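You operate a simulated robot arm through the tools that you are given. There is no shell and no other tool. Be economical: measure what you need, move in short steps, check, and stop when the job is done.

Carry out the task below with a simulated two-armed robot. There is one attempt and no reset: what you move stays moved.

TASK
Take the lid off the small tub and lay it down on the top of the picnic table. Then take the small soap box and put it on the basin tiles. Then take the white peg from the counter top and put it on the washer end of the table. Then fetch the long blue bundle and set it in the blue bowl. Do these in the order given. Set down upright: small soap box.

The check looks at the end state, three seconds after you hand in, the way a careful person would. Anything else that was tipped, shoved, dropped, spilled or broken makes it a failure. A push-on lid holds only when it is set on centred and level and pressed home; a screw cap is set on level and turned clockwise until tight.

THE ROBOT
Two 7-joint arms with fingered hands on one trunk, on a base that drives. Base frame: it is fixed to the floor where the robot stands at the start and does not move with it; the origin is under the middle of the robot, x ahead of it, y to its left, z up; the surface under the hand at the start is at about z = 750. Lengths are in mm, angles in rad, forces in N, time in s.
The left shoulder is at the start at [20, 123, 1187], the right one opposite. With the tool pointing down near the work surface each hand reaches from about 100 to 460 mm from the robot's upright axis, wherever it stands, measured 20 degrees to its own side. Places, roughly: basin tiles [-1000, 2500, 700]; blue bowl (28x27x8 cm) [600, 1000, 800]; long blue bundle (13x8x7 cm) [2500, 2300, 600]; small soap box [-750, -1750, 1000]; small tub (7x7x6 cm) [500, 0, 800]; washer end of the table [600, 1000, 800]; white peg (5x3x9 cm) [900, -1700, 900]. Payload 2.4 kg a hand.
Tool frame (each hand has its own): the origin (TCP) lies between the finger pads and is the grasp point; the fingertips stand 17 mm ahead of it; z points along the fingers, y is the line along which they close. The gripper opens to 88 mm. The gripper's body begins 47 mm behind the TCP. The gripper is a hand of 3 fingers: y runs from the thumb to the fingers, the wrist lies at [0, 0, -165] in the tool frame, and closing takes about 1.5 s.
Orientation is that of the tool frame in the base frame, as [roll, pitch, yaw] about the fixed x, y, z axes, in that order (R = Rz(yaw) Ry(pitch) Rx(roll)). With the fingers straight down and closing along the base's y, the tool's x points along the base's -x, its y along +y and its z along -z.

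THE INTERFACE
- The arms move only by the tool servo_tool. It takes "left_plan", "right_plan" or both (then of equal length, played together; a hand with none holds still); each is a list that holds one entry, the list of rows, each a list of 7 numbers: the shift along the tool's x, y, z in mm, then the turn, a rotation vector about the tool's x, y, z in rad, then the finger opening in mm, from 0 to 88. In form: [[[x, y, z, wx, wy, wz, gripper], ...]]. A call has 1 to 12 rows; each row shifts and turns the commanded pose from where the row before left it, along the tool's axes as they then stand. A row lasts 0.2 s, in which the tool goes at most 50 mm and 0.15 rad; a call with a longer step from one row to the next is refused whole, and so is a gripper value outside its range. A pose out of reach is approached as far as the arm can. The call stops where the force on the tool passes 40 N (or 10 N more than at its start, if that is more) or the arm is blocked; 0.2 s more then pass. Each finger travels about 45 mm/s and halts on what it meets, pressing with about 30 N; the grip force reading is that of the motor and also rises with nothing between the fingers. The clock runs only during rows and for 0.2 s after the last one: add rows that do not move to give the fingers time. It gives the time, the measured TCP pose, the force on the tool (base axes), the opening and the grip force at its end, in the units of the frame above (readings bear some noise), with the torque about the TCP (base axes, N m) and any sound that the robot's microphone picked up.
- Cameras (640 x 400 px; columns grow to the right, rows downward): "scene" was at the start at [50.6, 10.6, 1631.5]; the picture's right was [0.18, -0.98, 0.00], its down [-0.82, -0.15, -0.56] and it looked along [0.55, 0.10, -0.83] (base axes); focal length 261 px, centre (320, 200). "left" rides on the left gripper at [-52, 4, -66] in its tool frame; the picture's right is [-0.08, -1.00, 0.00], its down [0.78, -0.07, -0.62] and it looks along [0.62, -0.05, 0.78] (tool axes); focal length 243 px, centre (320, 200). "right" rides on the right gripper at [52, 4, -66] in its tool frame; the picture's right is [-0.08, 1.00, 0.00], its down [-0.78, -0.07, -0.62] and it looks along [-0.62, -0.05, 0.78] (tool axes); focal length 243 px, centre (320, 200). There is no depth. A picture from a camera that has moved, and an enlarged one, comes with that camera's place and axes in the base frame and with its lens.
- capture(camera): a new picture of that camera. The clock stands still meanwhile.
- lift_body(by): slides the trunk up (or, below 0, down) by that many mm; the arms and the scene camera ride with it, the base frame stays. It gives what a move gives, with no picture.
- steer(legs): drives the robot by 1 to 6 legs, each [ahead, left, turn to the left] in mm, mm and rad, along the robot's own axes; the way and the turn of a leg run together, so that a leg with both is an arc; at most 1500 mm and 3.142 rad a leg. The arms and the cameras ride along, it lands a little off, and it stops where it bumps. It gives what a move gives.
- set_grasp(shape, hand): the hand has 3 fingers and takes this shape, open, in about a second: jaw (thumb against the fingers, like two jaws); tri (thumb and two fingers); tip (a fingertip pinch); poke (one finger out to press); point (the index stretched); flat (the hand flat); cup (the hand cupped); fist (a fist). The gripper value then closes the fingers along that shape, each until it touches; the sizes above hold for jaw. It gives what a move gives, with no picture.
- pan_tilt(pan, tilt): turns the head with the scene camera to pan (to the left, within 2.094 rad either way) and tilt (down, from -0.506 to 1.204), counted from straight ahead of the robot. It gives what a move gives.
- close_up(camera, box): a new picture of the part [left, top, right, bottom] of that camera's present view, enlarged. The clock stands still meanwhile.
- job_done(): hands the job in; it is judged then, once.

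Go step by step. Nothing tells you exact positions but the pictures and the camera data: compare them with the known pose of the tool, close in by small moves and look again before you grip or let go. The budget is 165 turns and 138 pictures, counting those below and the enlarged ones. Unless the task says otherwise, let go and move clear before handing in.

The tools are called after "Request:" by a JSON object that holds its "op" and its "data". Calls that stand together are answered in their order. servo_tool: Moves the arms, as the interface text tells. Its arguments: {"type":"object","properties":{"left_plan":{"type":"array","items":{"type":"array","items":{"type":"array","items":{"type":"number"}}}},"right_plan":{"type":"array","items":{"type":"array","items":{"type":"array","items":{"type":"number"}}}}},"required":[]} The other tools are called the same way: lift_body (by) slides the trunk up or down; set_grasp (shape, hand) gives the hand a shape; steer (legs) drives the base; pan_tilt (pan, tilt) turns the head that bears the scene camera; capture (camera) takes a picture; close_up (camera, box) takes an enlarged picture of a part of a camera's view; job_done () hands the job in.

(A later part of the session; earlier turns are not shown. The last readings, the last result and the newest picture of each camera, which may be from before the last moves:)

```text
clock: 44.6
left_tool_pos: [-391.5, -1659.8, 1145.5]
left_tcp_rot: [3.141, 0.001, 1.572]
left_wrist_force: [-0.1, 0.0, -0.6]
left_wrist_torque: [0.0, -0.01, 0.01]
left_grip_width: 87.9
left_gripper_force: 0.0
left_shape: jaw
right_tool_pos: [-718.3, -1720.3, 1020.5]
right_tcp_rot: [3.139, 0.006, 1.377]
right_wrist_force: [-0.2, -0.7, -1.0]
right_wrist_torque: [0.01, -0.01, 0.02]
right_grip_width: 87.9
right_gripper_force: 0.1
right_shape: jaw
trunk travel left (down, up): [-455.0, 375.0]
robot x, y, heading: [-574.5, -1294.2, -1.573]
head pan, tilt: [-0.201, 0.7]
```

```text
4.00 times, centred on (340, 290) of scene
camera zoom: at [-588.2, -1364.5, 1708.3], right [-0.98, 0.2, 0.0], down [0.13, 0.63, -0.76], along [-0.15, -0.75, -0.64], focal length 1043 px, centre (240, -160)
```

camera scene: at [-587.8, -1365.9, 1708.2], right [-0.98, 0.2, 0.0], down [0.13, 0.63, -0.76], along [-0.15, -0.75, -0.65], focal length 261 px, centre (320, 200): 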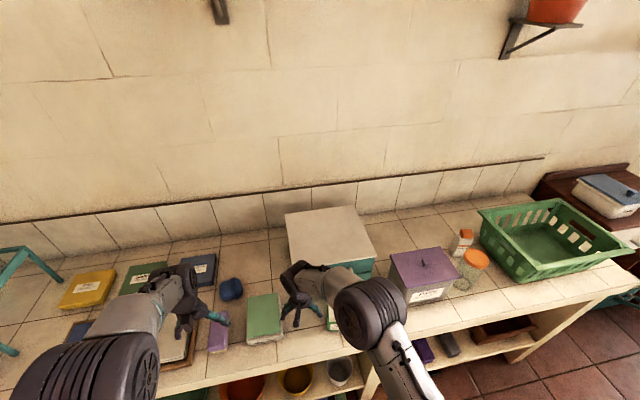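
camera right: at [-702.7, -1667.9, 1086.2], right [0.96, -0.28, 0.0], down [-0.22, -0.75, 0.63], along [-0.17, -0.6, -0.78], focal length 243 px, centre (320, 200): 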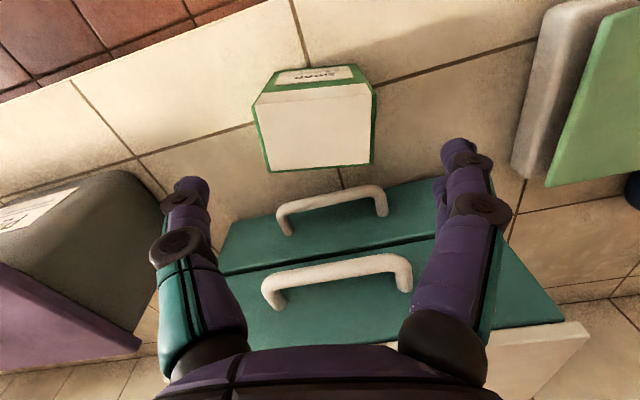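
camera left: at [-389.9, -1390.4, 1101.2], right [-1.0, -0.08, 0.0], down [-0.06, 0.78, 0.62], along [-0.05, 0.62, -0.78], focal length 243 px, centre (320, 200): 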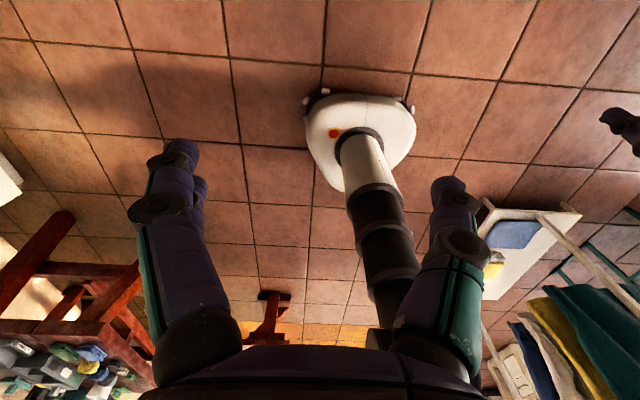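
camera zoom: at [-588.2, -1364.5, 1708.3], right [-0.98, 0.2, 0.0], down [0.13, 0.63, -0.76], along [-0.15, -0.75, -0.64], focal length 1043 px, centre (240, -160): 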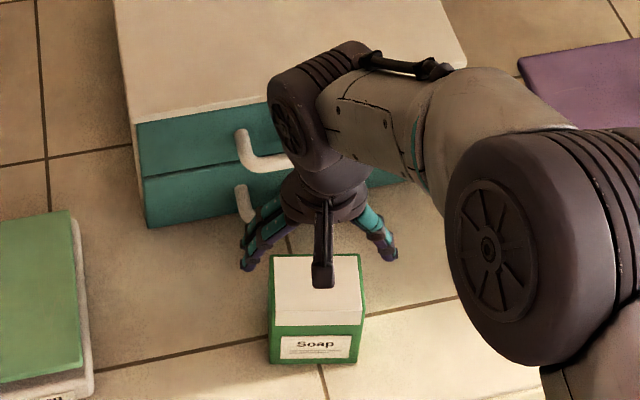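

Hand is centred over the box. Descending partly, then checking finger clearance.

Request:
{"op": "servo_tool", "data": {"right_plan": [[[0, 0, 25, 0, 0, 0, 88], [0, 0, 20, 0, 0, 0, 88], [0, 0, 10, 0, 0, 0, 88], [0, 0, 0, 0, 0, 0, 88]]]}}

Request:
{"op": "capture", "data": {"camera": "right"}}

```text
clock: 45.6
left_tool_pos: [-390.9, -1660.0, 1144.8]
left_tcp_rot: [-3.14, 0.001, 1.572]
left_wrist_force: [0.2, 0.7, 0.2]
left_wrist_torque: [0.01, 0.0, -0.02]
left_grip_width: 87.9
left_gripper_force: 0.1
left_shape: jaw
right_tool_pos: [-717.0, -1720.1, 966.0]
right_tcp_rot: [3.141, 0.007, 1.376]
right_wrist_force: [-0.1, -0.4, 0.4]
right_wrist_torque: [-0.02, -0.04, 0.04]
right_grip_width: 88.0
right_gripper_force: 0.0
right_shape: jaw
trunk travel left (down, up): [-455.0, 375.0]
robot x, y, heading: [-573.4, -1302.5, -1.57]
head pan, tilt: [-0.201, 0.7]
```

```text
104 pictures are left
camera right: at [-701.7, -1668.6, 1030.9], right [0.96, -0.28, 0.0], down [-0.22, -0.75, 0.63], along [-0.17, -0.6, -0.78], focal length 243 px, centre (320, 200)
```

right: 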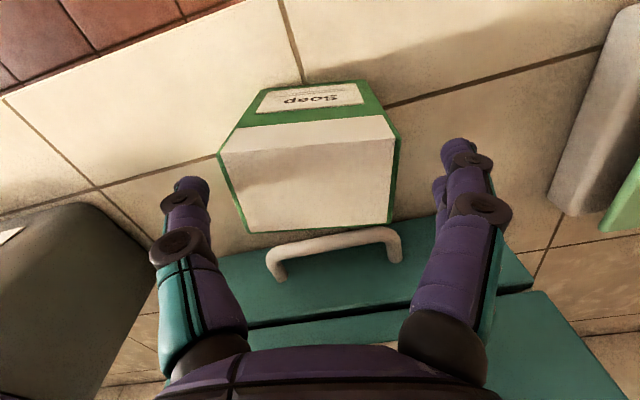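

Request:
{"op": "servo_tool", "data": {"right_plan": [[[0, -3, 10, 0, 0, 0, 88], [0, 0, 10, 0, 0, 0, 88], [0, 0, 10, 0, 0, 0, 88], [0, 0, 8, 0, 0, 0, 88], [0, 0, 0, 0, 0, 0, 88]]]}}

Request:
{"op": "capture", "data": {"camera": "right"}}

```text
clock: 46.8
left_tool_pos: [-391.2, -1658.1, 1144.5]
left_tcp_rot: [3.139, 0.0, 1.57]
left_wrist_force: [-0.2, -0.6, -0.1]
left_wrist_torque: [0.01, 0.02, -0.02]
left_grip_width: 88.1
left_gripper_force: 0.1
left_shape: jaw
right_tool_pos: [-720.6, -1719.5, 929.5]
right_tcp_rot: [3.139, 0.009, 1.376]
right_wrist_force: [-2.2, -0.8, 13.2]
right_wrist_torque: [0.03, 0.13, 0.05]
right_grip_width: 88.0
right_gripper_force: 0.1
right_shape: jaw
trunk travel left (down, up): [-455.0, 375.0]
robot x, y, heading: [-568.7, -1302.3, -1.57]
head pan, tilt: [-0.201, 0.7]
```

```text
103 pictures are left
camera right: at [-705.4, -1668.5, 994.2], right [0.96, -0.28, 0.0], down [-0.22, -0.75, 0.63], along [-0.17, -0.6, -0.78], focal length 243 px, centre (320, 200)
```

right: 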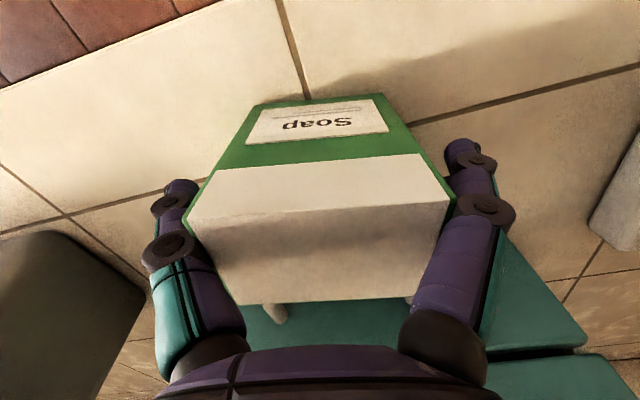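

There's a slight upward contact (13 N), so I'll back up 5 mm and then close.

Request:
{"op": "servo_tool", "data": {"right_plan": [[[0, 0, -5, 0, 0, 0, 88], [0, 0, 0, 0, 0, 0, 70], [0, 0, 0, 0, 0, 0, 50], [0, 0, 0, 0, 0, 0, 40], [0, 0, 0, 0, 0, 0, 40], [0, 0, 0, 0, 0, 0, 40]]]}}

Request:
{"op": "capture", "data": {"camera": "right"}}

```text
clock: 48.2
left_tool_pos: [-392.4, -1659.7, 1145.1]
left_tcp_rot: [-3.14, 0.0, 1.571]
left_wrist_force: [0.5, 0.0, 0.3]
left_wrist_torque: [-0.01, 0.0, 0.03]
left_grip_width: 88.0
left_gripper_force: 0.1
left_shape: jaw
right_tool_pos: [-720.6, -1720.5, 933.3]
right_tcp_rot: [3.14, 0.007, 1.376]
right_wrist_force: [-0.3, 0.2, 0.8]
right_wrist_torque: [-0.01, 0.0, 0.05]
right_grip_width: 72.0
right_gripper_force: 30.5
right_shape: jaw
trunk travel left (down, up): [-455.0, 375.0]
robot x, y, heading: [-574.6, -1300.7, -1.571]
head pan, tilt: [-0.201, 0.7]
```

```text
102 pictures are left
camera right: at [-705.9, -1668.5, 998.5], right [0.96, -0.28, 0.0], down [-0.22, -0.75, 0.63], along [-0.17, -0.6, -0.78], focal length 243 px, centre (320, 200)
```

right: 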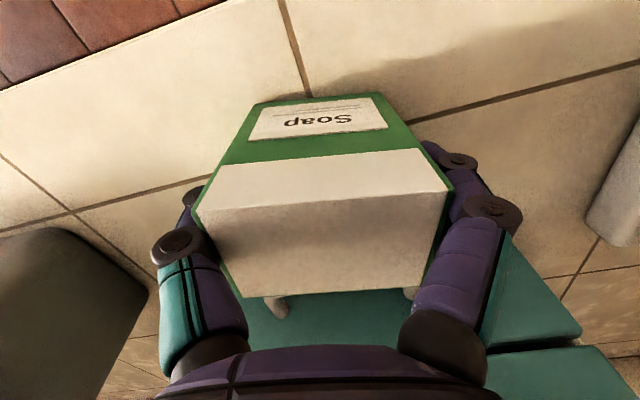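

Gripped at 72 mm with 30 N. Lifting.

Request:
{"op": "servo_tool", "data": {"right_plan": [[[0, 0, -5, 0, 0, 0, 40], [0, 0, -15, 0, 0, 0, 40], [0, 0, -40, 0, 0, 0, 40], [0, 0, -40, 0, 0, 0, 40], [0, 0, 0, 0, 0, 0, 40]]]}}

Request:
{"op": "capture", "data": {"camera": "right"}}

```text
clock: 49.4
left_tool_pos: [-390.4, -1660.3, 1144.5]
left_tcp_rot: [3.141, 0.0, 1.571]
left_wrist_force: [0.7, 1.0, 0.6]
left_wrist_torque: [-0.01, -0.04, 0.0]
left_grip_width: 88.1
left_gripper_force: 0.0
left_shape: jaw
right_tool_pos: [-720.1, -1723.1, 1033.8]
right_tcp_rot: [3.14, 0.005, 1.376]
right_wrist_force: [-0.3, 0.2, -1.0]
right_wrist_torque: [0.01, -0.01, 0.01]
right_grip_width: 72.2
right_gripper_force: 30.4
right_shape: jaw
trunk travel left (down, up): [-455.0, 375.0]
robot x, y, heading: [-574.7, -1301.0, -1.571]
head pan, tilt: [-0.201, 0.7]
```

```text
101 pictures are left
camera right: at [-705.6, -1670.0, 1099.6], right [0.96, -0.28, 0.0], down [-0.22, -0.75, 0.63], along [-0.17, -0.6, -0.78], focal length 243 px, centre (320, 200)
```

right: 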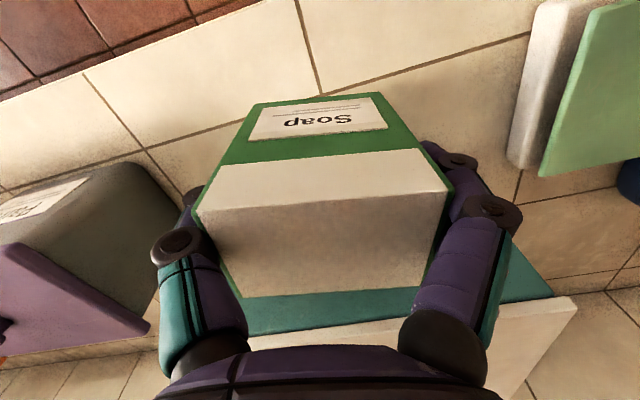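

The soap box is held upright. Backing away and turning toward the basin.

Request:
{"op": "steer", "data": {"legs": [[-600, 0, 0], [0, 0, 3.1]]}}

Request:
{"op": "pan_tilt", "data": {"pan": 0, "tilt": 0.35}}

Request:
{"op": "capture", "data": {"camera": "scene"}}

```text
clock: 60.1
left_tool_pos: [-740.5, -338.3, 1145.1]
left_tcp_rot: [-3.141, 0.0, -1.589]
left_wrist_force: [-0.5, -0.4, 0.8]
left_wrist_torque: [-0.03, 0.0, 0.0]
left_grip_width: 87.9
left_gripper_force: 0.1
left_shape: jaw
right_tool_pos: [-411.0, -281.1, 1033.6]
right_tcp_rot: [3.14, 0.006, -1.785]
right_wrist_force: [0.0, 0.6, -1.5]
right_wrist_torque: [0.01, -0.02, -0.01]
right_grip_width: 71.9
right_gripper_force: 29.6
right_shape: jaw
trunk travel left (down, up): [-455.0, 375.0]
robot x, y, heading: [-565.7, -703.0, 1.556]
head pan, tilt: [-0.201, 0.7]
```

```text
clock: 61.0
left_tool_pos: [-740.7, -339.7, 1145.1]
left_tcp_rot: [-3.141, 0.0, -1.59]
left_wrist_force: [-0.5, 0.5, 0.1]
left_wrist_torque: [0.02, -0.01, 0.03]
left_grip_width: 88.0
left_gripper_force: 0.0
left_shape: jaw
right_tool_pos: [-410.2, -280.1, 1033.0]
right_tcp_rot: [3.14, 0.008, -1.784]
right_wrist_force: [-0.6, 0.1, -1.2]
right_wrist_torque: [0.0, 0.01, -0.01]
right_grip_width: 72.2
right_gripper_force: 29.5
right_shape: jaw
trunk travel left (down, up): [-455.0, 375.0]
robot x, y, heading: [-568.7, -702.1, 1.551]
head pan, tilt: [0.0, 0.351]
```

```text
100 pictures are left
camera scene: at [-565.4, -630.0, 1739.6], right [1.0, -0.02, 0.0], down [-0.01, -0.34, -0.94], along [0.02, 0.94, -0.34], focal length 261 px, centre (320, 200)
```

scene: 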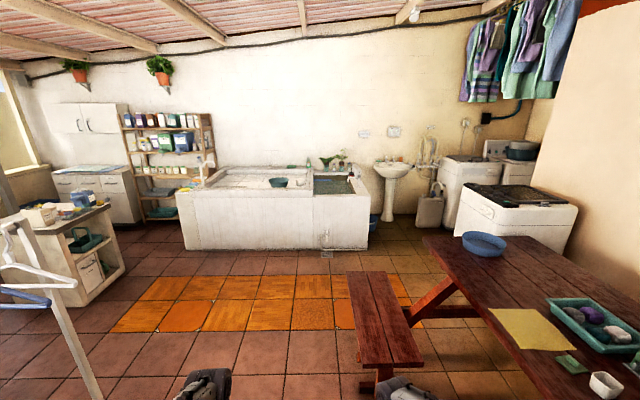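

Request:
{"op": "close_up", "data": {"camera": "scene", "box": [160, 140, 400, 260]}}

```text
2.67 times, centred on (280, 200) of scene
camera zoom: at [-565.4, -630.0, 1739.6], right [1.0, -0.02, 0.0], down [-0.01, -0.34, -0.94], along [0.02, 0.94, -0.34], focal length 695 px, centre (427, 200)
```

zoom: 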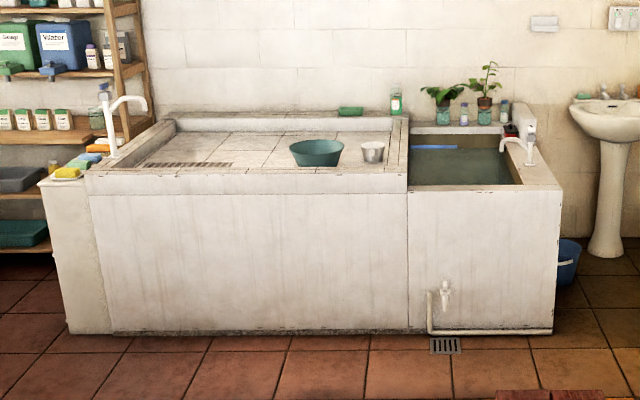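

The tiled basin stands at y≈2320 and beyond, top z≈800, with a pan at x≈-1040 and a free tiled stretch left of it. Driving around the bench to face it.

Request:
{"op": "steer", "data": {"legs": [[0, 0, 0.02], [1350, 500, 0], [1100, 330, 0]]}}

Request:
{"op": "pan_tilt", "data": {"pan": -0.1, "tilt": 0.7}}

Request:
{"op": "capture", "data": {"camera": "scene"}}

```text
clock: 73.9
left_tool_pos: [-1577.8, 2108.9, 1144.9]
left_tcp_rot: [3.141, 0.0, -1.583]
left_wrist_force: [0.1, -0.5, 0.1]
left_wrist_torque: [-0.01, -0.01, -0.03]
left_grip_width: 87.9
left_gripper_force: 0.1
left_shape: jaw
right_tool_pos: [-1248.3, 2166.6, 1033.2]
right_tcp_rot: [3.141, 0.006, -1.778]
right_wrist_force: [0.1, -0.3, -0.6]
right_wrist_torque: [-0.06, 0.03, -0.04]
right_grip_width: 71.7
right_gripper_force: 30.2
right_shape: jaw
trunk travel left (down, up): [-455.0, 375.0]
robot x, y, heading: [-1403.6, 1747.3, 1.558]
head pan, tilt: [0.0, 0.351]
```

```text
clock: 74.7
left_tool_pos: [-1577.7, 2106.6, 1144.0]
left_tcp_rot: [3.14, -0.001, -1.582]
left_wrist_force: [-0.7, 0.1, -1.0]
left_wrist_torque: [0.0, 0.0, -0.02]
left_grip_width: 87.6
left_gripper_force: 0.0
left_shape: jaw
right_tool_pos: [-1248.8, 2167.9, 1034.2]
right_tcp_rot: [3.141, 0.007, -1.779]
right_wrist_force: [-0.2, 0.7, -1.4]
right_wrist_torque: [-0.02, -0.01, 0.01]
right_grip_width: 72.0
right_gripper_force: 29.8
right_shape: jaw
trunk travel left (down, up): [-455.0, 375.0]
robot x, y, heading: [-1402.1, 1744.9, 1.56]
head pan, tilt: [-0.099, 0.7]
```

```text
98 pictures are left
camera scene: at [-1393.2, 1808.4, 1708.4], right [0.99, -0.11, 0.0], down [-0.07, -0.64, -0.77], along [0.09, 0.76, -0.64], focal length 261 px, centre (320, 200)
```

scene: 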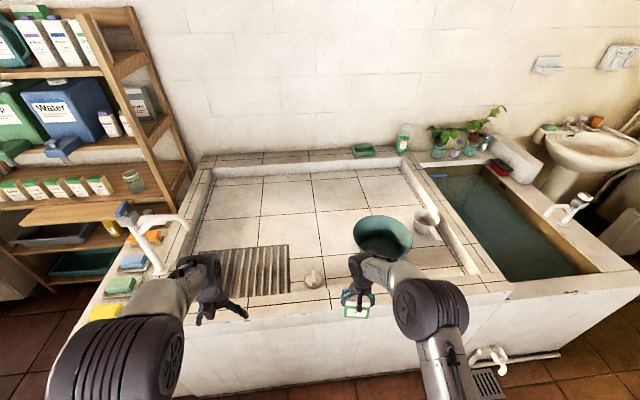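

Request:
{"op": "close_up", "data": {"camera": "scene", "box": [190, 170, 470, 350]}}

Request:
{"op": "capture", "data": {"camera": "right"}}

```text
2.22 times, centred on (330, 260) of scene
camera zoom: at [-1393.2, 1808.4, 1708.4], right [0.99, -0.11, 0.0], down [-0.07, -0.64, -0.77], along [0.09, 0.76, -0.64], focal length 579 px, centre (298, 67)
```

zoom: 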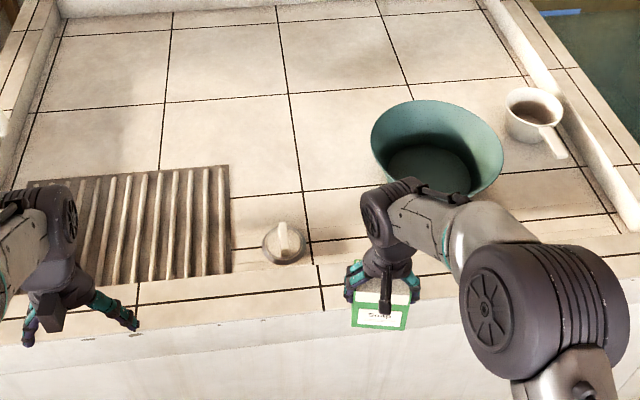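

```text
96 pictures are left
camera right: at [-1263.2, 2117.9, 1099.3], right [-0.96, 0.29, 0.0], down [0.23, 0.75, 0.63], along [0.18, 0.6, -0.78], focal length 243 px, centre (320, 200)
```

right: 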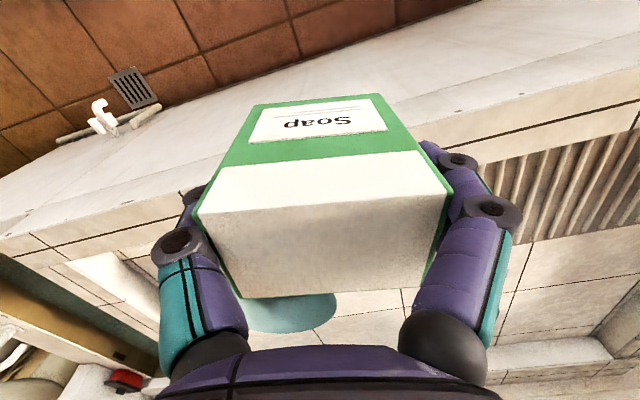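

I'll place the box on the open floor tiles between the plug and pan, about [-1290, 2490]. Driving in closer first.

Request:
{"op": "steer", "data": {"legs": [[200, 20, 0.012]]}}

Request:
{"op": "pan_tilt", "data": {"pan": -0.1, "tilt": 1.1}}

Request:
{"op": "capture", "data": {"camera": "scene"}}

Request:
{"op": "capture", "data": {"camera": "left"}}

```text
clock: 76.3
left_tool_pos: [-1602.2, 2308.4, 1144.6]
left_tcp_rot: [-3.141, -0.001, -1.569]
left_wrist_force: [-0.2, -0.3, 0.2]
left_wrist_torque: [-0.03, 0.0, 0.04]
left_grip_width: 87.9
left_gripper_force: 0.0
left_shape: jaw
right_tool_pos: [-1273.5, 2371.6, 1033.6]
right_tcp_rot: [3.141, 0.004, -1.764]
right_wrist_force: [0.1, 0.2, -0.7]
right_wrist_torque: [-0.02, 0.02, 0.04]
right_grip_width: 72.1
right_gripper_force: 29.9
right_shape: jaw
trunk travel left (down, up): [-455.0, 375.0]
robot x, y, heading: [-1421.5, 1945.3, 1.57]
head pan, tilt: [-0.099, 0.7]
```

```text
clock: 77.2
left_tool_pos: [-1601.4, 2307.8, 1145.3]
left_tcp_rot: [3.141, -0.001, -1.569]
left_wrist_force: [0.8, 0.5, 0.5]
left_wrist_torque: [-0.03, -0.01, 0.02]
left_grip_width: 87.9
left_gripper_force: 0.0
left_shape: jaw
right_tool_pos: [-1273.3, 2371.1, 1033.7]
right_tcp_rot: [3.139, 0.008, -1.764]
right_wrist_force: [-0.4, 0.5, -0.5]
right_wrist_torque: [0.02, -0.02, 0.01]
right_grip_width: 72.0
right_gripper_force: 29.6
right_shape: jaw
trunk travel left (down, up): [-455.0, 375.0]
robot x, y, heading: [-1422.6, 1946.4, 1.568]
head pan, tilt: [-0.099, 1.1]
```

```text
95 pictures are left
camera scene: at [-1415.4, 1988.5, 1678.3], right [1.0, -0.1, 0.0], down [-0.09, -0.89, -0.45], along [0.04, 0.45, -0.89], focal length 261 px, centre (320, 200)
```

scene: 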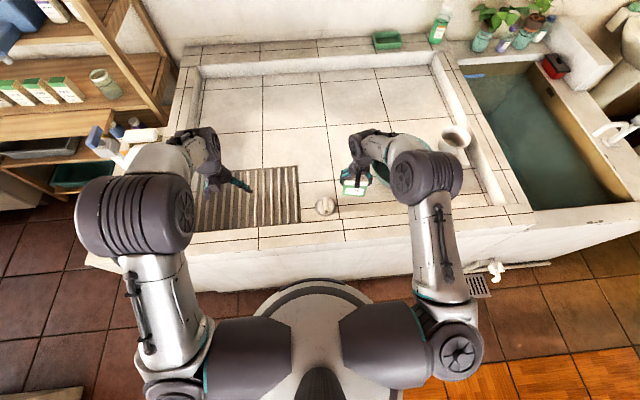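

```text
94 pictures are left
camera left: at [-1607.1, 2357.8, 1211.1], right [1.0, 0.09, 0.0], down [0.07, -0.78, 0.62], along [0.05, -0.62, -0.78], focal length 243 px, centre (320, 200)
```

left: 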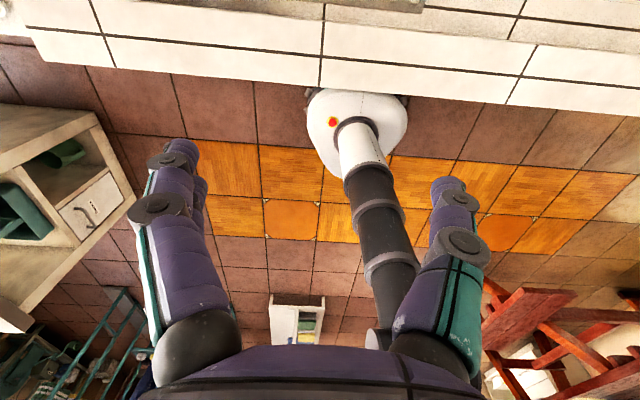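

Rim edge y≈2258 at z≈800, tiles around z≈750. I'll raise the hand, move 95 mm nearer, and lower the trunk for forward reach.

Request:
{"op": "servo_tool", "data": {"right_plan": [[[0, 0, -40, 0, 0, 0, 40], [0, 0, -40, 0, 0, 0, 40], [0, 0, 0, 0, 0, 0, 40]]]}}

Request:
{"op": "steer", "data": {"legs": [[95, 0, 0]]}}

Request:
{"op": "lift_body", "data": {"by": -150}}

Request:
{"op": "capture", "data": {"camera": "scene"}}

Request:
{"op": "capture", "data": {"camera": "right"}}

```text
clock: 78.0
left_tool_pos: [-1602.3, 2306.7, 1145.0]
left_tcp_rot: [-3.142, 0.0, -1.569]
left_wrist_force: [-0.4, -0.5, -0.5]
left_wrist_torque: [-0.01, 0.02, 0.04]
left_grip_width: 87.7
left_gripper_force: 0.0
left_shape: jaw
right_tool_pos: [-1273.5, 2371.1, 1112.9]
right_tcp_rot: [3.139, 0.005, -1.764]
right_wrist_force: [-0.9, 0.7, -1.2]
right_wrist_torque: [-0.03, 0.03, 0.02]
right_grip_width: 71.8
right_gripper_force: 29.2
right_shape: jaw
trunk travel left (down, up): [-455.0, 375.0]
robot x, y, heading: [-1420.0, 1949.8, 1.57]
head pan, tilt: [-0.099, 1.1]
```

```text
clock: 79.2
left_tool_pos: [-1602.9, 2403.3, 1144.6]
left_tcp_rot: [-3.141, -0.004, -1.568]
left_wrist_force: [-1.3, -0.5, -0.5]
left_wrist_torque: [-0.01, -0.02, -0.01]
left_grip_width: 87.7
left_gripper_force: 0.1
left_shape: jaw
right_tool_pos: [-1274.1, 2466.9, 1113.5]
right_tcp_rot: [3.14, 0.004, -1.766]
right_wrist_force: [0.0, 1.2, -0.7]
right_wrist_torque: [0.0, 0.01, 0.03]
right_grip_width: 72.0
right_gripper_force: 29.8
right_shape: jaw
trunk travel left (down, up): [-455.0, 375.0]
robot x, y, heading: [-1420.9, 2041.4, 1.574]
head pan, tilt: [-0.099, 1.1]
```

```text
clock: 80.9
left_tool_pos: [-1601.6, 2402.7, 995.7]
left_tcp_rot: [-3.14, 0.0, -1.569]
left_wrist_force: [1.0, 0.8, -1.0]
left_wrist_torque: [-0.03, 0.0, 0.0]
left_grip_width: 87.9
left_gripper_force: 0.0
left_shape: jaw
right_tool_pos: [-1274.8, 2465.5, 964.0]
right_tcp_rot: [3.139, 0.008, -1.763]
right_wrist_force: [0.3, -0.2, -1.9]
right_wrist_torque: [0.01, -0.01, 0.03]
right_grip_width: 72.1
right_gripper_force: 29.5
right_shape: jaw
trunk travel left (down, up): [-305.0, 525.0]
robot x, y, heading: [-1423.3, 2038.5, 1.578]
head pan, tilt: [-0.099, 1.1]
```

```text
93 pictures are left
camera scene: at [-1415.6, 2084.0, 1528.4], right [1.0, -0.1, 0.0], down [-0.09, -0.89, -0.45], along [0.04, 0.45, -0.89], focal length 261 px, centre (320, 200)
```

scene: 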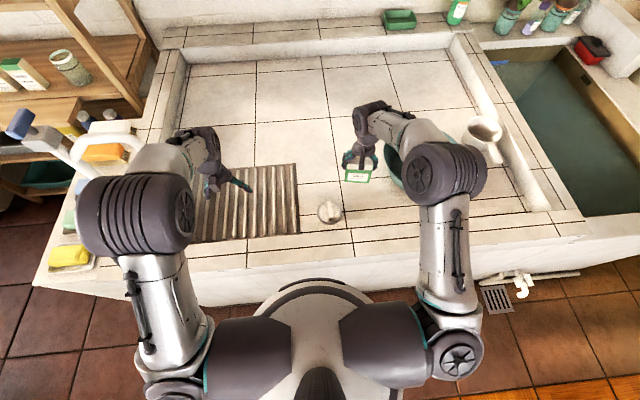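

```text
92 pictures are left
camera right: at [-1288.1, 2416.6, 1029.8], right [-0.96, 0.28, 0.0], down [0.22, 0.75, 0.63], along [0.17, 0.6, -0.78], focal length 243 px, centre (320, 200)
```

right: 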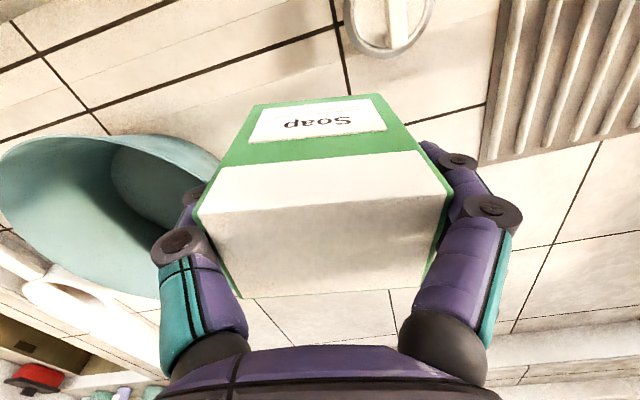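

Shifting to about [-1290, 2515] and descending partway, clear of the plug and pan.

Request:
{"op": "servo_tool", "data": {"right_plan": [[[-23, 12, 0, 0, 0, 0, 40], [-23, 12, 0, 0, 0, 0, 40], [0, 0, 40, 0, 0, 0, 40], [0, 0, 40, 0, 0, 0, 40], [0, 0, 40, 0, 0, 0, 40], [0, 0, 0, 0, 0, 0, 40]]]}}

Request:
{"op": "capture", "data": {"camera": "scene"}}

Request:
{"op": "capture", "data": {"camera": "right"}}

```text
clock: 82.3
left_tool_pos: [-1602.3, 2403.1, 994.5]
left_tcp_rot: [3.141, 0.0, -1.568]
left_wrist_force: [0.8, 0.2, 0.7]
left_wrist_torque: [-0.02, -0.01, 0.0]
left_grip_width: 88.1
left_gripper_force: 0.0
left_shape: jaw
right_tool_pos: [-1291.1, 2516.8, 842.1]
right_tcp_rot: [3.14, 0.007, -1.766]
right_wrist_force: [-1.0, -0.5, -2.0]
right_wrist_torque: [-0.03, 0.03, -0.01]
right_grip_width: 72.1
right_gripper_force: 29.8
right_shape: jaw
trunk travel left (down, up): [-305.0, 525.0]
robot x, y, heading: [-1425.0, 2042.7, 1.574]
head pan, tilt: [-0.099, 1.1]
```

```text
91 pictures are left
camera scene: at [-1415.6, 2084.1, 1528.3], right [1.0, -0.1, 0.0], down [-0.09, -0.89, -0.45], along [0.04, 0.45, -0.89], focal length 261 px, centre (320, 200)
```

scene: 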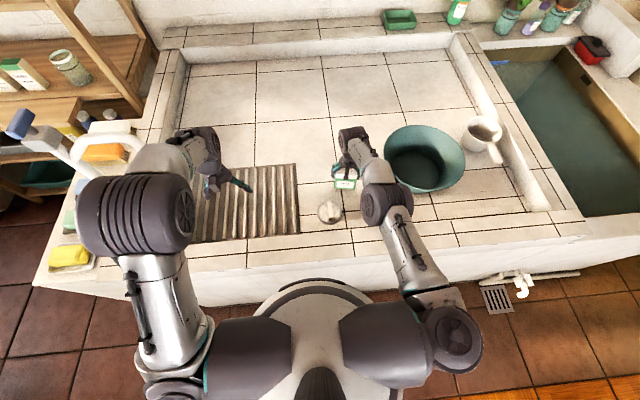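

```text
90 pictures are left
camera right: at [-1305.0, 2466.7, 907.8], right [-0.96, 0.27, 0.0], down [0.22, 0.75, 0.63], along [0.17, 0.6, -0.78], focal length 243 px, centre (320, 200)
```

right: 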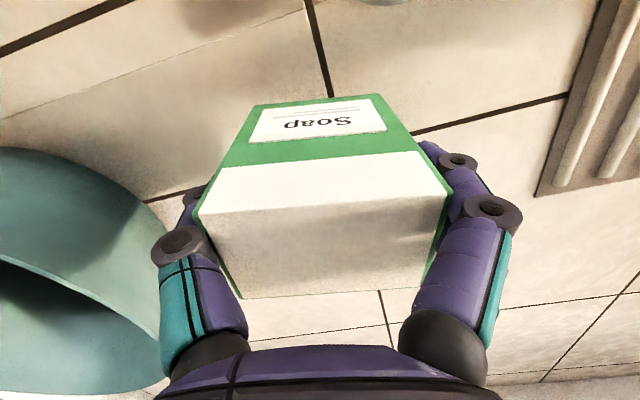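

Request:
{"op": "servo_tool", "data": {"right_plan": [[[0, 0, 5, 0, 0, 0, 40], [0, 0, 5, 0, 0, 0, 40], [0, 0, 5, 0, 0, 0, 40], [0, 0, 5, 0, 0, 0, 40], [0, 0, 0, 0, 0, 0, 40]]]}}

Request:
{"op": "capture", "data": {"camera": "right"}}

```text
clock: 83.5
left_tool_pos: [-1602.6, 2402.3, 994.0]
left_tcp_rot: [3.141, 0.0, -1.568]
left_wrist_force: [-1.3, 0.1, -0.1]
left_wrist_torque: [0.01, -0.02, 0.0]
left_grip_width: 88.1
left_gripper_force: 0.1
left_shape: jaw
right_tool_pos: [-1289.0, 2513.1, 825.0]
right_tcp_rot: [3.139, 0.008, -1.764]
right_wrist_force: [0.7, -0.5, -1.7]
right_wrist_torque: [-0.03, 0.01, 0.01]
right_grip_width: 72.0
right_gripper_force: 30.2
right_shape: jaw
right hand out of reach, approached as far as the arm can: row 4
trunk travel left (down, up): [-305.0, 525.0]
robot x, y, heading: [-1419.8, 2042.5, 1.571]
head pan, tilt: [-0.099, 1.1]
```

```text
89 pictures are left
camera right: at [-1303.4, 2463.6, 889.8], right [-0.96, 0.28, 0.0], down [0.22, 0.75, 0.63], along [0.17, 0.6, -0.78], focal length 243 px, centre (320, 200)
```

right: 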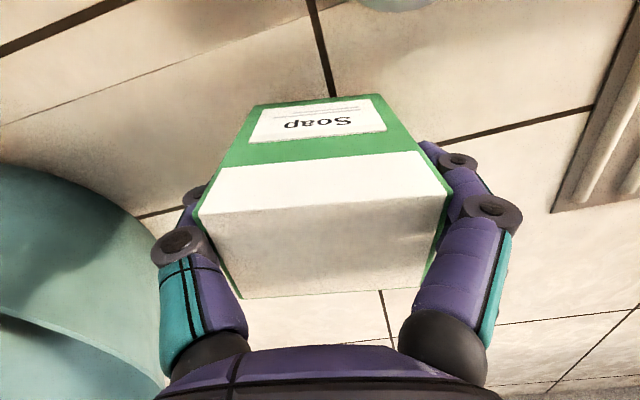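

Request:
{"op": "servo_tool", "data": {"right_plan": [[[0, 0, -40, 0, 0, 0, 40], [0, 0, -30, 0, 0, 0, 40], [0, 0, 0, 0, 0, 0, 40]]]}}

Request:
{"op": "lift_body", "data": {"by": -70}}

Request:
{"op": "servo_tool", "data": {"right_plan": [[[0, 0, 3, 0, 0, 0, 40], [0, 0, 3, 0, 0, 0, 40], [0, 0, 3, 0, 0, 0, 40], [0, 0, 3, 0, 0, 0, 40], [0, 0, 0, 0, 0, 0, 40]]]}}

Request:
{"op": "capture", "data": {"camera": "scene"}}

```text
clock: 84.3
left_tool_pos: [-1602.3, 2403.7, 994.6]
left_tcp_rot: [-3.14, -0.001, -1.568]
left_wrist_force: [0.2, -0.4, 0.1]
left_wrist_torque: [-0.02, -0.03, -0.02]
left_grip_width: 87.8
left_gripper_force: 0.1
left_shape: jaw
right_tool_pos: [-1289.2, 2511.8, 896.0]
right_tcp_rot: [3.14, 0.007, -1.765]
right_wrist_force: [0.6, 0.3, -1.7]
right_wrist_torque: [-0.05, 0.02, -0.02]
right_grip_width: 71.9
right_gripper_force: 29.7
right_shape: jaw
trunk travel left (down, up): [-305.0, 525.0]
robot x, y, heading: [-1418.9, 2041.8, 1.571]
head pan, tilt: [-0.099, 1.1]
```

```text
clock: 85.4
left_tool_pos: [-1601.7, 2402.1, 925.0]
left_tcp_rot: [-3.141, -0.001, -1.569]
left_wrist_force: [-0.3, -0.7, -0.2]
left_wrist_torque: [0.01, 0.02, -0.03]
left_grip_width: 88.0
left_gripper_force: 0.0
left_shape: jaw
right_tool_pos: [-1288.8, 2512.3, 825.3]
right_tcp_rot: [3.139, 0.006, -1.765]
right_wrist_force: [-0.1, -0.5, -1.6]
right_wrist_torque: [0.01, -0.04, 0.0]
right_grip_width: 71.8
right_gripper_force: 29.9
right_shape: jaw
trunk travel left (down, up): [-235.0, 595.0]
robot x, y, heading: [-1419.0, 2038.5, 1.569]
head pan, tilt: [-0.099, 1.1]
```

```text
clock: 86.6
left_tool_pos: [-1602.1, 2403.3, 924.7]
left_tcp_rot: [3.14, -0.001, -1.569]
left_wrist_force: [-0.5, 0.7, 0.4]
left_wrist_torque: [0.03, 0.01, 0.0]
left_grip_width: 88.1
left_gripper_force: 0.0
left_shape: jaw
right_tool_pos: [-1289.5, 2510.8, 813.5]
right_tcp_rot: [3.141, 0.007, -1.765]
right_wrist_force: [-0.4, 0.0, -1.4]
right_wrist_torque: [-0.01, 0.0, -0.01]
right_grip_width: 71.7
right_gripper_force: 29.8
right_shape: jaw
trunk travel left (down, up): [-235.0, 595.0]
robot x, y, heading: [-1422.2, 2043.9, 1.574]
head pan, tilt: [-0.099, 1.1]
```

```text
88 pictures are left
camera scene: at [-1415.6, 2084.1, 1458.3], right [1.0, -0.1, 0.0], down [-0.09, -0.89, -0.45], along [0.04, 0.45, -0.89], focal length 261 px, centre (320, 200)
```

scene: 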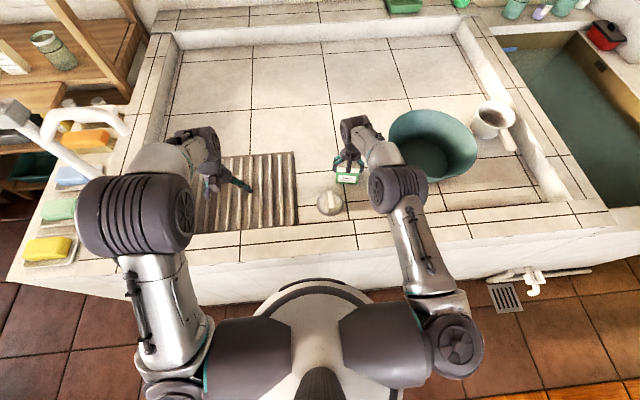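

Request:
{"op": "servo_tool", "data": {"right_plan": [[[0, 0, 3, 0, 0, 0, 40], [0, 0, 3, 0, 0, 0, 40], [0, 0, 2, 0, 0, 0, 40], [0, 0, 2, 0, 0, 0, 40], [0, 0, 0, 0, 0, 0, 40]]]}}

Request:
{"op": "close_up", "data": {"camera": "scene", "box": [280, 100, 440, 230]}}

```text
clock: 87.5
left_tool_pos: [-1602.2, 2400.1, 925.6]
left_tcp_rot: [3.141, 0.002, -1.569]
left_wrist_force: [1.2, 0.8, -0.1]
left_wrist_torque: [-0.03, -0.01, -0.01]
left_grip_width: 88.2
left_gripper_force: 0.1
left_shape: jaw
right_tool_pos: [-1289.3, 2513.2, 809.9]
right_tcp_rot: [3.137, 0.019, -1.766]
right_wrist_force: [1.4, -7.0, 23.2]
right_wrist_torque: [0.0, 0.48, 0.16]
right_grip_width: 68.8
right_gripper_force: 30.2
right_shape: jaw
trunk travel left (down, up): [-235.0, 595.0]
robot x, y, heading: [-1423.4, 2039.7, 1.577]
head pan, tilt: [-0.099, 1.1]
stopped in row 4 (right hand): the force on the tool passed its limit at 42 N (the readings are from after the stop); the commanded pose is now the measured one
```

```text
3.08 times, centred on (360, 165) of scene
camera zoom: at [-1415.7, 2080.8, 1458.4], right [1.0, -0.1, 0.0], down [-0.09, -0.89, -0.46], along [0.04, 0.45, -0.89], focal length 802 px, centre (197, 308)
```

zoom: 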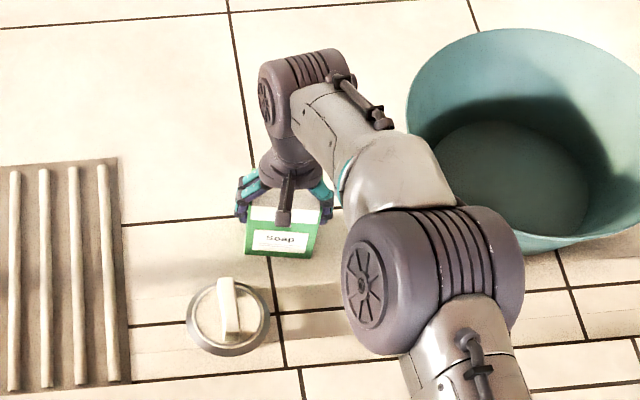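

Contact made. Releasing and rising straight up.

Request:
{"op": "servo_tool", "data": {"right_plan": [[[0, 0, 0, 0, 0, 0, 72], [0, 0, 0, 0, 0, 0, 78], [0, 0, 0, 0, 0, 0, 88], [0, 0, 0, 0, 0, 0, 88], [0, 0, 0, 0, 0, 0, 88]]]}}

Request:
{"op": "capture", "data": {"camera": "right"}}

```text
clock: 88.7
left_tool_pos: [-1601.5, 2401.2, 925.6]
left_tcp_rot: [3.14, 0.0, -1.57]
left_wrist_force: [-0.8, 0.6, 0.3]
left_wrist_torque: [0.0, -0.01, 0.0]
left_grip_width: 87.8
left_gripper_force: 0.1
left_shape: jaw
right_tool_pos: [-1289.9, 2513.1, 806.9]
right_tcp_rot: [3.137, 0.014, -1.766]
right_wrist_force: [1.8, -1.0, 8.4]
right_wrist_torque: [-0.01, -0.12, -0.01]
right_grip_width: 87.2
right_gripper_force: 0.1
right_shape: jaw
trunk travel left (down, up): [-235.0, 595.0]
robot x, y, heading: [-1424.2, 2045.5, 1.574]
head pan, tilt: [-0.099, 1.1]
```

```text
86 pictures are left
camera right: at [-1303.0, 2463.2, 872.4], right [-0.96, 0.28, 0.0], down [0.22, 0.74, 0.63], along [0.17, 0.61, -0.77], focal length 243 px, centre (320, 200)
```

right: 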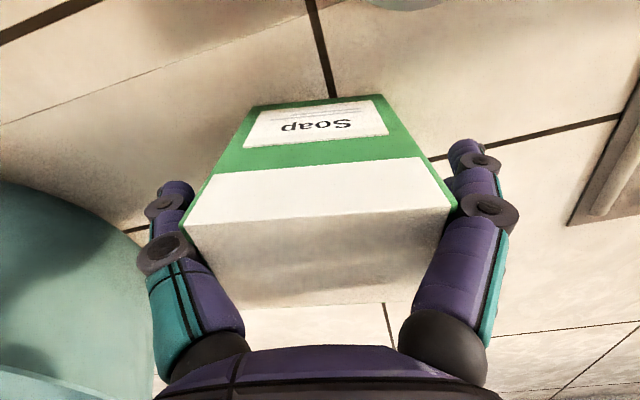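

Request:
{"op": "servo_tool", "data": {"right_plan": [[[0, 0, -5, 0, 0, 0, 88], [0, 0, -10, 0, 0, 0, 88], [0, 0, -25, 0, 0, 0, 88], [0, 0, -40, 0, 0, 0, 88], [0, 0, -40, 0, 0, 0, 88], [0, 0, -40, 0, 0, 0, 88], [0, 0, 0, 0, 0, 0, 88]]]}}

Request:
{"op": "lift_body", "data": {"by": 100}}

Request:
{"op": "capture", "data": {"camera": "scene"}}

Request:
{"op": "capture", "data": {"camera": "right"}}

```text
clock: 90.3
left_tool_pos: [-1601.0, 2402.1, 924.3]
left_tcp_rot: [3.141, 0.0, -1.57]
left_wrist_force: [-0.8, -0.2, -0.5]
left_wrist_torque: [-0.01, 0.03, -0.01]
left_grip_width: 87.8
left_gripper_force: 0.1
left_shape: jaw
right_tool_pos: [-1289.4, 2511.4, 966.5]
right_tcp_rot: [3.137, 0.011, -1.764]
right_wrist_force: [0.5, 0.5, 0.3]
right_wrist_torque: [0.01, -0.03, -0.01]
right_grip_width: 88.1
right_gripper_force: 0.0
right_shape: jaw
trunk travel left (down, up): [-235.0, 595.0]
robot x, y, heading: [-1423.8, 2042.1, 1.57]
head pan, tilt: [-0.099, 1.1]
```

```text
clock: 91.7
left_tool_pos: [-1602.2, 2403.0, 1024.8]
left_tcp_rot: [3.141, 0.0, -1.568]
left_wrist_force: [0.1, -0.6, 1.0]
left_wrist_torque: [0.0, 0.01, -0.01]
left_grip_width: 87.6
left_gripper_force: 0.0
left_shape: jaw
right_tool_pos: [-1289.7, 2511.7, 1066.5]
right_tcp_rot: [3.139, 0.014, -1.766]
right_wrist_force: [0.8, 0.4, -1.2]
right_wrist_torque: [-0.01, 0.0, -0.01]
right_grip_width: 87.8
right_gripper_force: 0.0
right_shape: jaw
trunk travel left (down, up): [-335.0, 495.0]
robot x, y, heading: [-1420.9, 2043.0, 1.572]
head pan, tilt: [-0.099, 1.1]
```

```text
85 pictures are left
camera scene: at [-1415.6, 2084.1, 1558.2], right [1.0, -0.1, 0.0], down [-0.09, -0.89, -0.45], along [0.04, 0.45, -0.89], focal length 261 px, centre (320, 200)
```

scene: 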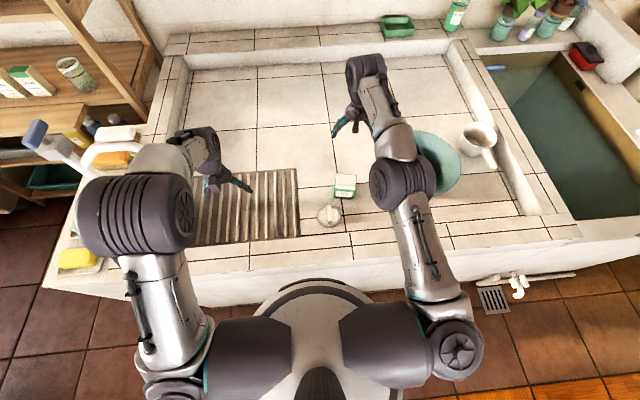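

```text
84 pictures are left
camera right: at [-1303.5, 2462.3, 1131.6], right [-0.96, 0.28, 0.0], down [0.22, 0.74, 0.63], along [0.17, 0.61, -0.78], focal length 243 px, centre (320, 200)
```

right: 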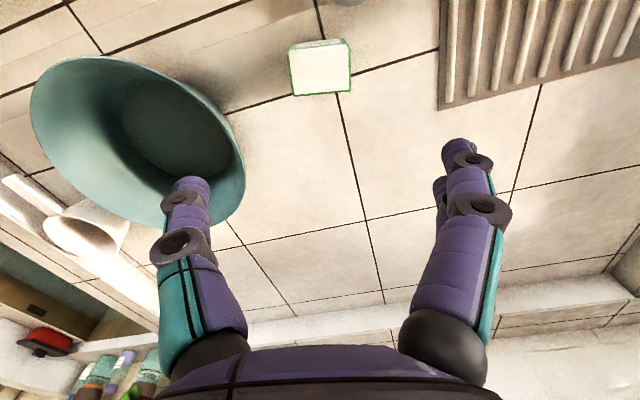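

The soap box stands upright on the tiles. Now heading back toward the counter for the white peg.

Request:
{"op": "steer", "data": {"legs": [[-1100, -330, 0], [-1350, -500, 0], [-300, 0, 0], [0, 0, 3.13]]}}

Request:
{"op": "pan_tilt", "data": {"pan": 0.6, "tilt": 0.4}}

Request:
{"op": "capture", "data": {"camera": "scene"}}

```text
clock: 113.4
left_tool_pos: [-385.8, -1067.6, 1025.4]
left_tcp_rot: [-3.141, 0.001, 1.592]
left_wrist_force: [0.1, 0.3, 0.4]
left_wrist_torque: [0.04, 0.0, 0.02]
left_grip_width: 87.9
left_gripper_force: 0.0
left_shape: jaw
right_tool_pos: [-695.6, -1182.4, 1067.3]
right_tcp_rot: [3.138, 0.013, 1.395]
right_wrist_force: [-0.3, 0.0, 0.0]
right_wrist_torque: [-0.01, -0.01, 0.03]
right_grip_width: 88.0
right_gripper_force: 0.1
right_shape: jaw
trunk travel left (down, up): [-335.0, 495.0]
robot x, y, heading: [-574.6, -714.5, -1.555]
head pan, tilt: [-0.099, 1.1]
```

```text
clock: 114.4
left_tool_pos: [-384.4, -1067.6, 1025.1]
left_tcp_rot: [3.141, -0.001, 1.59]
left_wrist_force: [-0.3, -0.3, -0.7]
left_wrist_torque: [-0.01, 0.01, 0.0]
left_grip_width: 88.0
left_gripper_force: 0.1
left_shape: jaw
right_tool_pos: [-695.0, -1181.1, 1067.0]
right_tcp_rot: [3.138, 0.014, 1.396]
right_wrist_force: [-0.9, -0.2, -0.1]
right_wrist_torque: [0.01, 0.02, 0.0]
right_grip_width: 88.2
right_gripper_force: 0.0
right_shape: jaw
trunk travel left (down, up): [-335.0, 495.0]
robot x, y, heading: [-571.8, -710.7, -1.556]
head pan, tilt: [0.6, 0.4]
```

```text
83 pictures are left
camera scene: at [-518.4, -768.8, 1615.1], right [-0.81, -0.58, 0.0], down [-0.23, 0.32, -0.92], along [0.54, -0.75, -0.39], focal length 261 px, centre (320, 200)
```

scene: 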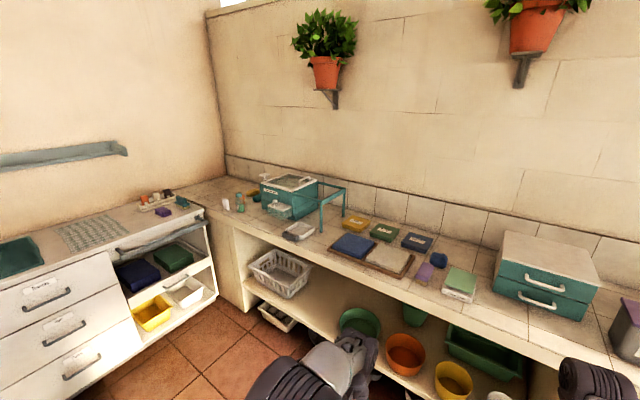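

The peg is at the far left of the counter near [920, -1685], beside a side cabinet starting at x≈1120. I'll use the left hand, sliding along to x≈760.

Request:
{"op": "steer", "data": {"legs": [[200, 1330, -0.015]]}}

Request:
{"op": "pan_tilt", "data": {"pan": 0.2, "tilt": 0.6}}

Request:
{"op": "capture", "data": {"camera": "scene"}}

```text
clock: 121.2
left_tool_pos: [951.5, -1253.2, 1025.0]
left_tcp_rot: [-3.141, 0.0, 1.574]
left_wrist_force: [-1.0, -0.7, 0.7]
left_wrist_torque: [0.02, 0.0, 0.0]
left_grip_width: 87.6
left_gripper_force: 0.1
left_shape: jaw
right_tool_pos: [640.1, -1363.4, 1066.9]
right_tcp_rot: [3.136, 0.014, 1.378]
right_wrist_force: [0.1, -0.3, 0.6]
right_wrist_torque: [0.04, -0.01, -0.01]
right_grip_width: 88.1
right_gripper_force: 0.2
right_shape: jaw
trunk travel left (down, up): [-335.0, 495.0]
robot x, y, heading: [769.6, -891.6, -1.563]
head pan, tilt: [0.6, 0.4]
```

```text
clock: 122.1
left_tool_pos: [951.6, -1253.5, 1025.1]
left_tcp_rot: [3.141, 0.001, 1.574]
left_wrist_force: [0.1, 0.2, 0.8]
left_wrist_torque: [-0.03, -0.01, -0.02]
left_grip_width: 87.8
left_gripper_force: 0.1
left_shape: jaw
right_tool_pos: [639.7, -1363.6, 1065.7]
right_tcp_rot: [3.137, 0.016, 1.378]
right_wrist_force: [-0.1, 0.4, 0.2]
right_wrist_torque: [0.02, 0.03, 0.0]
right_grip_width: 88.0
right_gripper_force: 0.1
right_shape: jaw
trunk travel left (down, up): [-335.0, 495.0]
robot x, y, heading: [770.3, -893.6, -1.568]
head pan, tilt: [0.201, 0.6]
```

```text
82 pictures are left
camera scene: at [789.5, -962.9, 1597.0], right [-0.98, -0.2, 0.0], down [-0.11, 0.55, -0.83], along [0.17, -0.81, -0.56], focal length 261 px, centre (320, 200)
```

scene: 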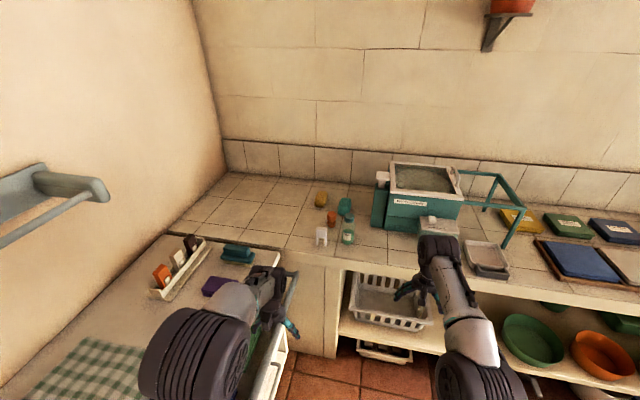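

Request:
{"op": "close_up", "data": {"camera": "scene", "box": [280, 180, 400, 260]}}

Request:
{"op": "capture", "data": {"camera": "left"}}

```text
5.00 times, centred on (340, 220) of scene
camera zoom: at [789.5, -962.9, 1597.0], right [-0.98, -0.2, 0.0], down [-0.11, 0.55, -0.83], along [0.17, -0.81, -0.56], focal length 1304 px, centre (220, 100)
```

zoom: 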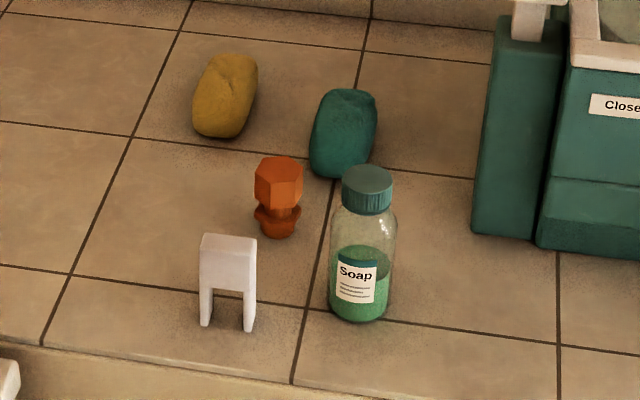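

```text
80 pictures are left
camera left: at [956.0, -1306.9, 1091.2], right [-1.0, -0.09, 0.0], down [-0.07, 0.78, 0.62], along [-0.05, 0.62, -0.78], focal length 243 px, centre (320, 200)
```

left: 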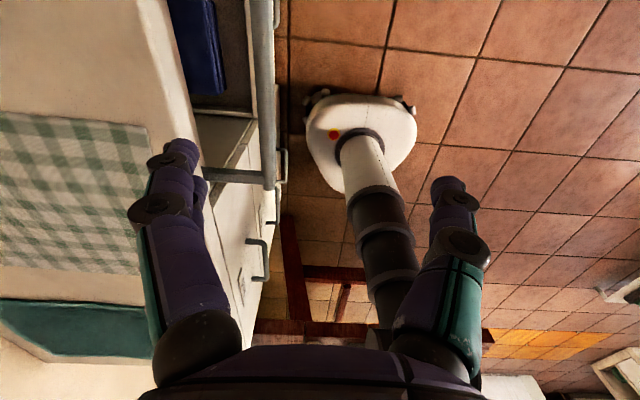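

Peg is at about [937, -1690], 43–50 mm wide, standing on the counter (z≈880). I'll raise both hands, tuck the right one in, then drive in with a small shift right.

Request:
{"op": "servo_tool", "data": {"left_plan": [[[0, 0, -35, 0, 0, 0, 75], [0, 0, -35, 0, 0, 0, 75], [0, 0, 0, 0, 0, 0, 75], [0, 0, 0, 0, 0, 0, 75], [0, 0, 0, 0, 0, 0, 75]]], "right_plan": [[[40, 0, -20, 0, 0, 0, 88], [40, 0, -20, 0, 0, 0, 88], [40, 0, -20, 0, 0, 0, 88], [40, 0, 0, 0, 0, 0, 88], [0, 0, 0, 0, 0, 0, 88]]]}}

Request:
{"op": "steer", "data": {"legs": [[0, -25, 0], [390, 0, 0]]}}

Request:
{"op": "capture", "data": {"camera": "scene"}}

Request:
{"op": "capture", "data": {"camera": "left"}}

```text
clock: 123.3
left_tool_pos: [950.1, -1252.8, 1097.3]
left_tcp_rot: [3.142, 0.001, 1.575]
left_wrist_force: [-0.1, 0.2, 1.3]
left_wrist_torque: [-0.01, 0.02, 0.01]
left_grip_width: 74.8
left_gripper_force: 0.1
left_shape: jaw
right_tool_pos: [670.5, -1205.8, 1125.6]
right_tcp_rot: [3.138, 0.015, 1.377]
right_wrist_force: [0.4, 0.2, 0.1]
right_wrist_torque: [-0.01, 0.05, 0.01]
right_grip_width: 88.1
right_gripper_force: 0.1
right_shape: jaw
trunk travel left (down, up): [-335.0, 495.0]
robot x, y, heading: [771.6, -893.0, -1.567]
head pan, tilt: [0.201, 0.6]
```

```text
clock: 126.2
left_tool_pos: [926.2, -1650.1, 1096.6]
left_tcp_rot: [3.14, -0.001, 1.574]
left_wrist_force: [0.1, 0.3, -0.1]
left_wrist_torque: [0.01, 0.0, 0.03]
left_grip_width: 75.0
left_gripper_force: 0.1
left_shape: jaw
right_tool_pos: [647.4, -1602.4, 1124.5]
right_tcp_rot: [3.138, 0.015, 1.379]
right_wrist_force: [-0.1, 0.5, 0.3]
right_wrist_torque: [0.0, -0.04, -0.01]
right_grip_width: 87.8
right_gripper_force: 0.1
right_shape: jaw
trunk travel left (down, up): [-335.0, 495.0]
robot x, y, heading: [748.5, -1289.8, -1.565]
head pan, tilt: [0.201, 0.6]
```

```text
79 pictures are left
camera scene: at [765.7, -1360.1, 1596.9], right [-0.98, -0.2, 0.0], down [-0.12, 0.55, -0.82], along [0.17, -0.81, -0.57], focal length 261 px, centre (320, 200)
```

scene: 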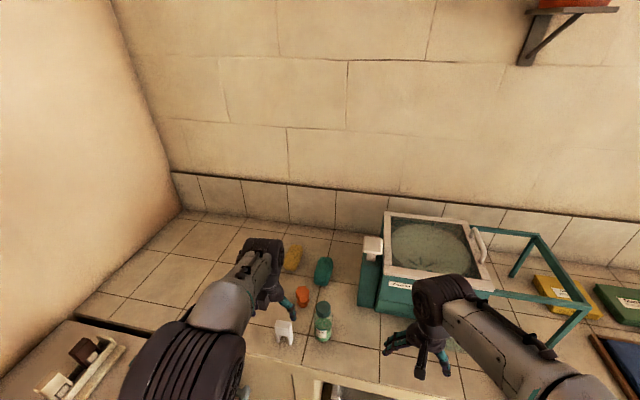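

```text
78 pictures are left
camera left: at [930.9, -1703.3, 1162.6], right [-1.0, -0.09, 0.0], down [-0.07, 0.78, 0.62], along [-0.06, 0.62, -0.78], focal length 243 px, centre (320, 200)
```

left: 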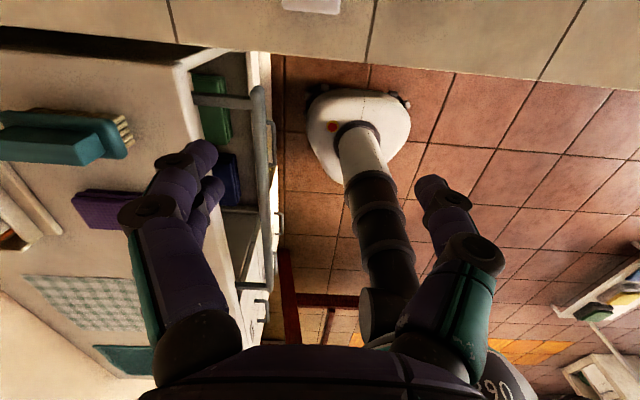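

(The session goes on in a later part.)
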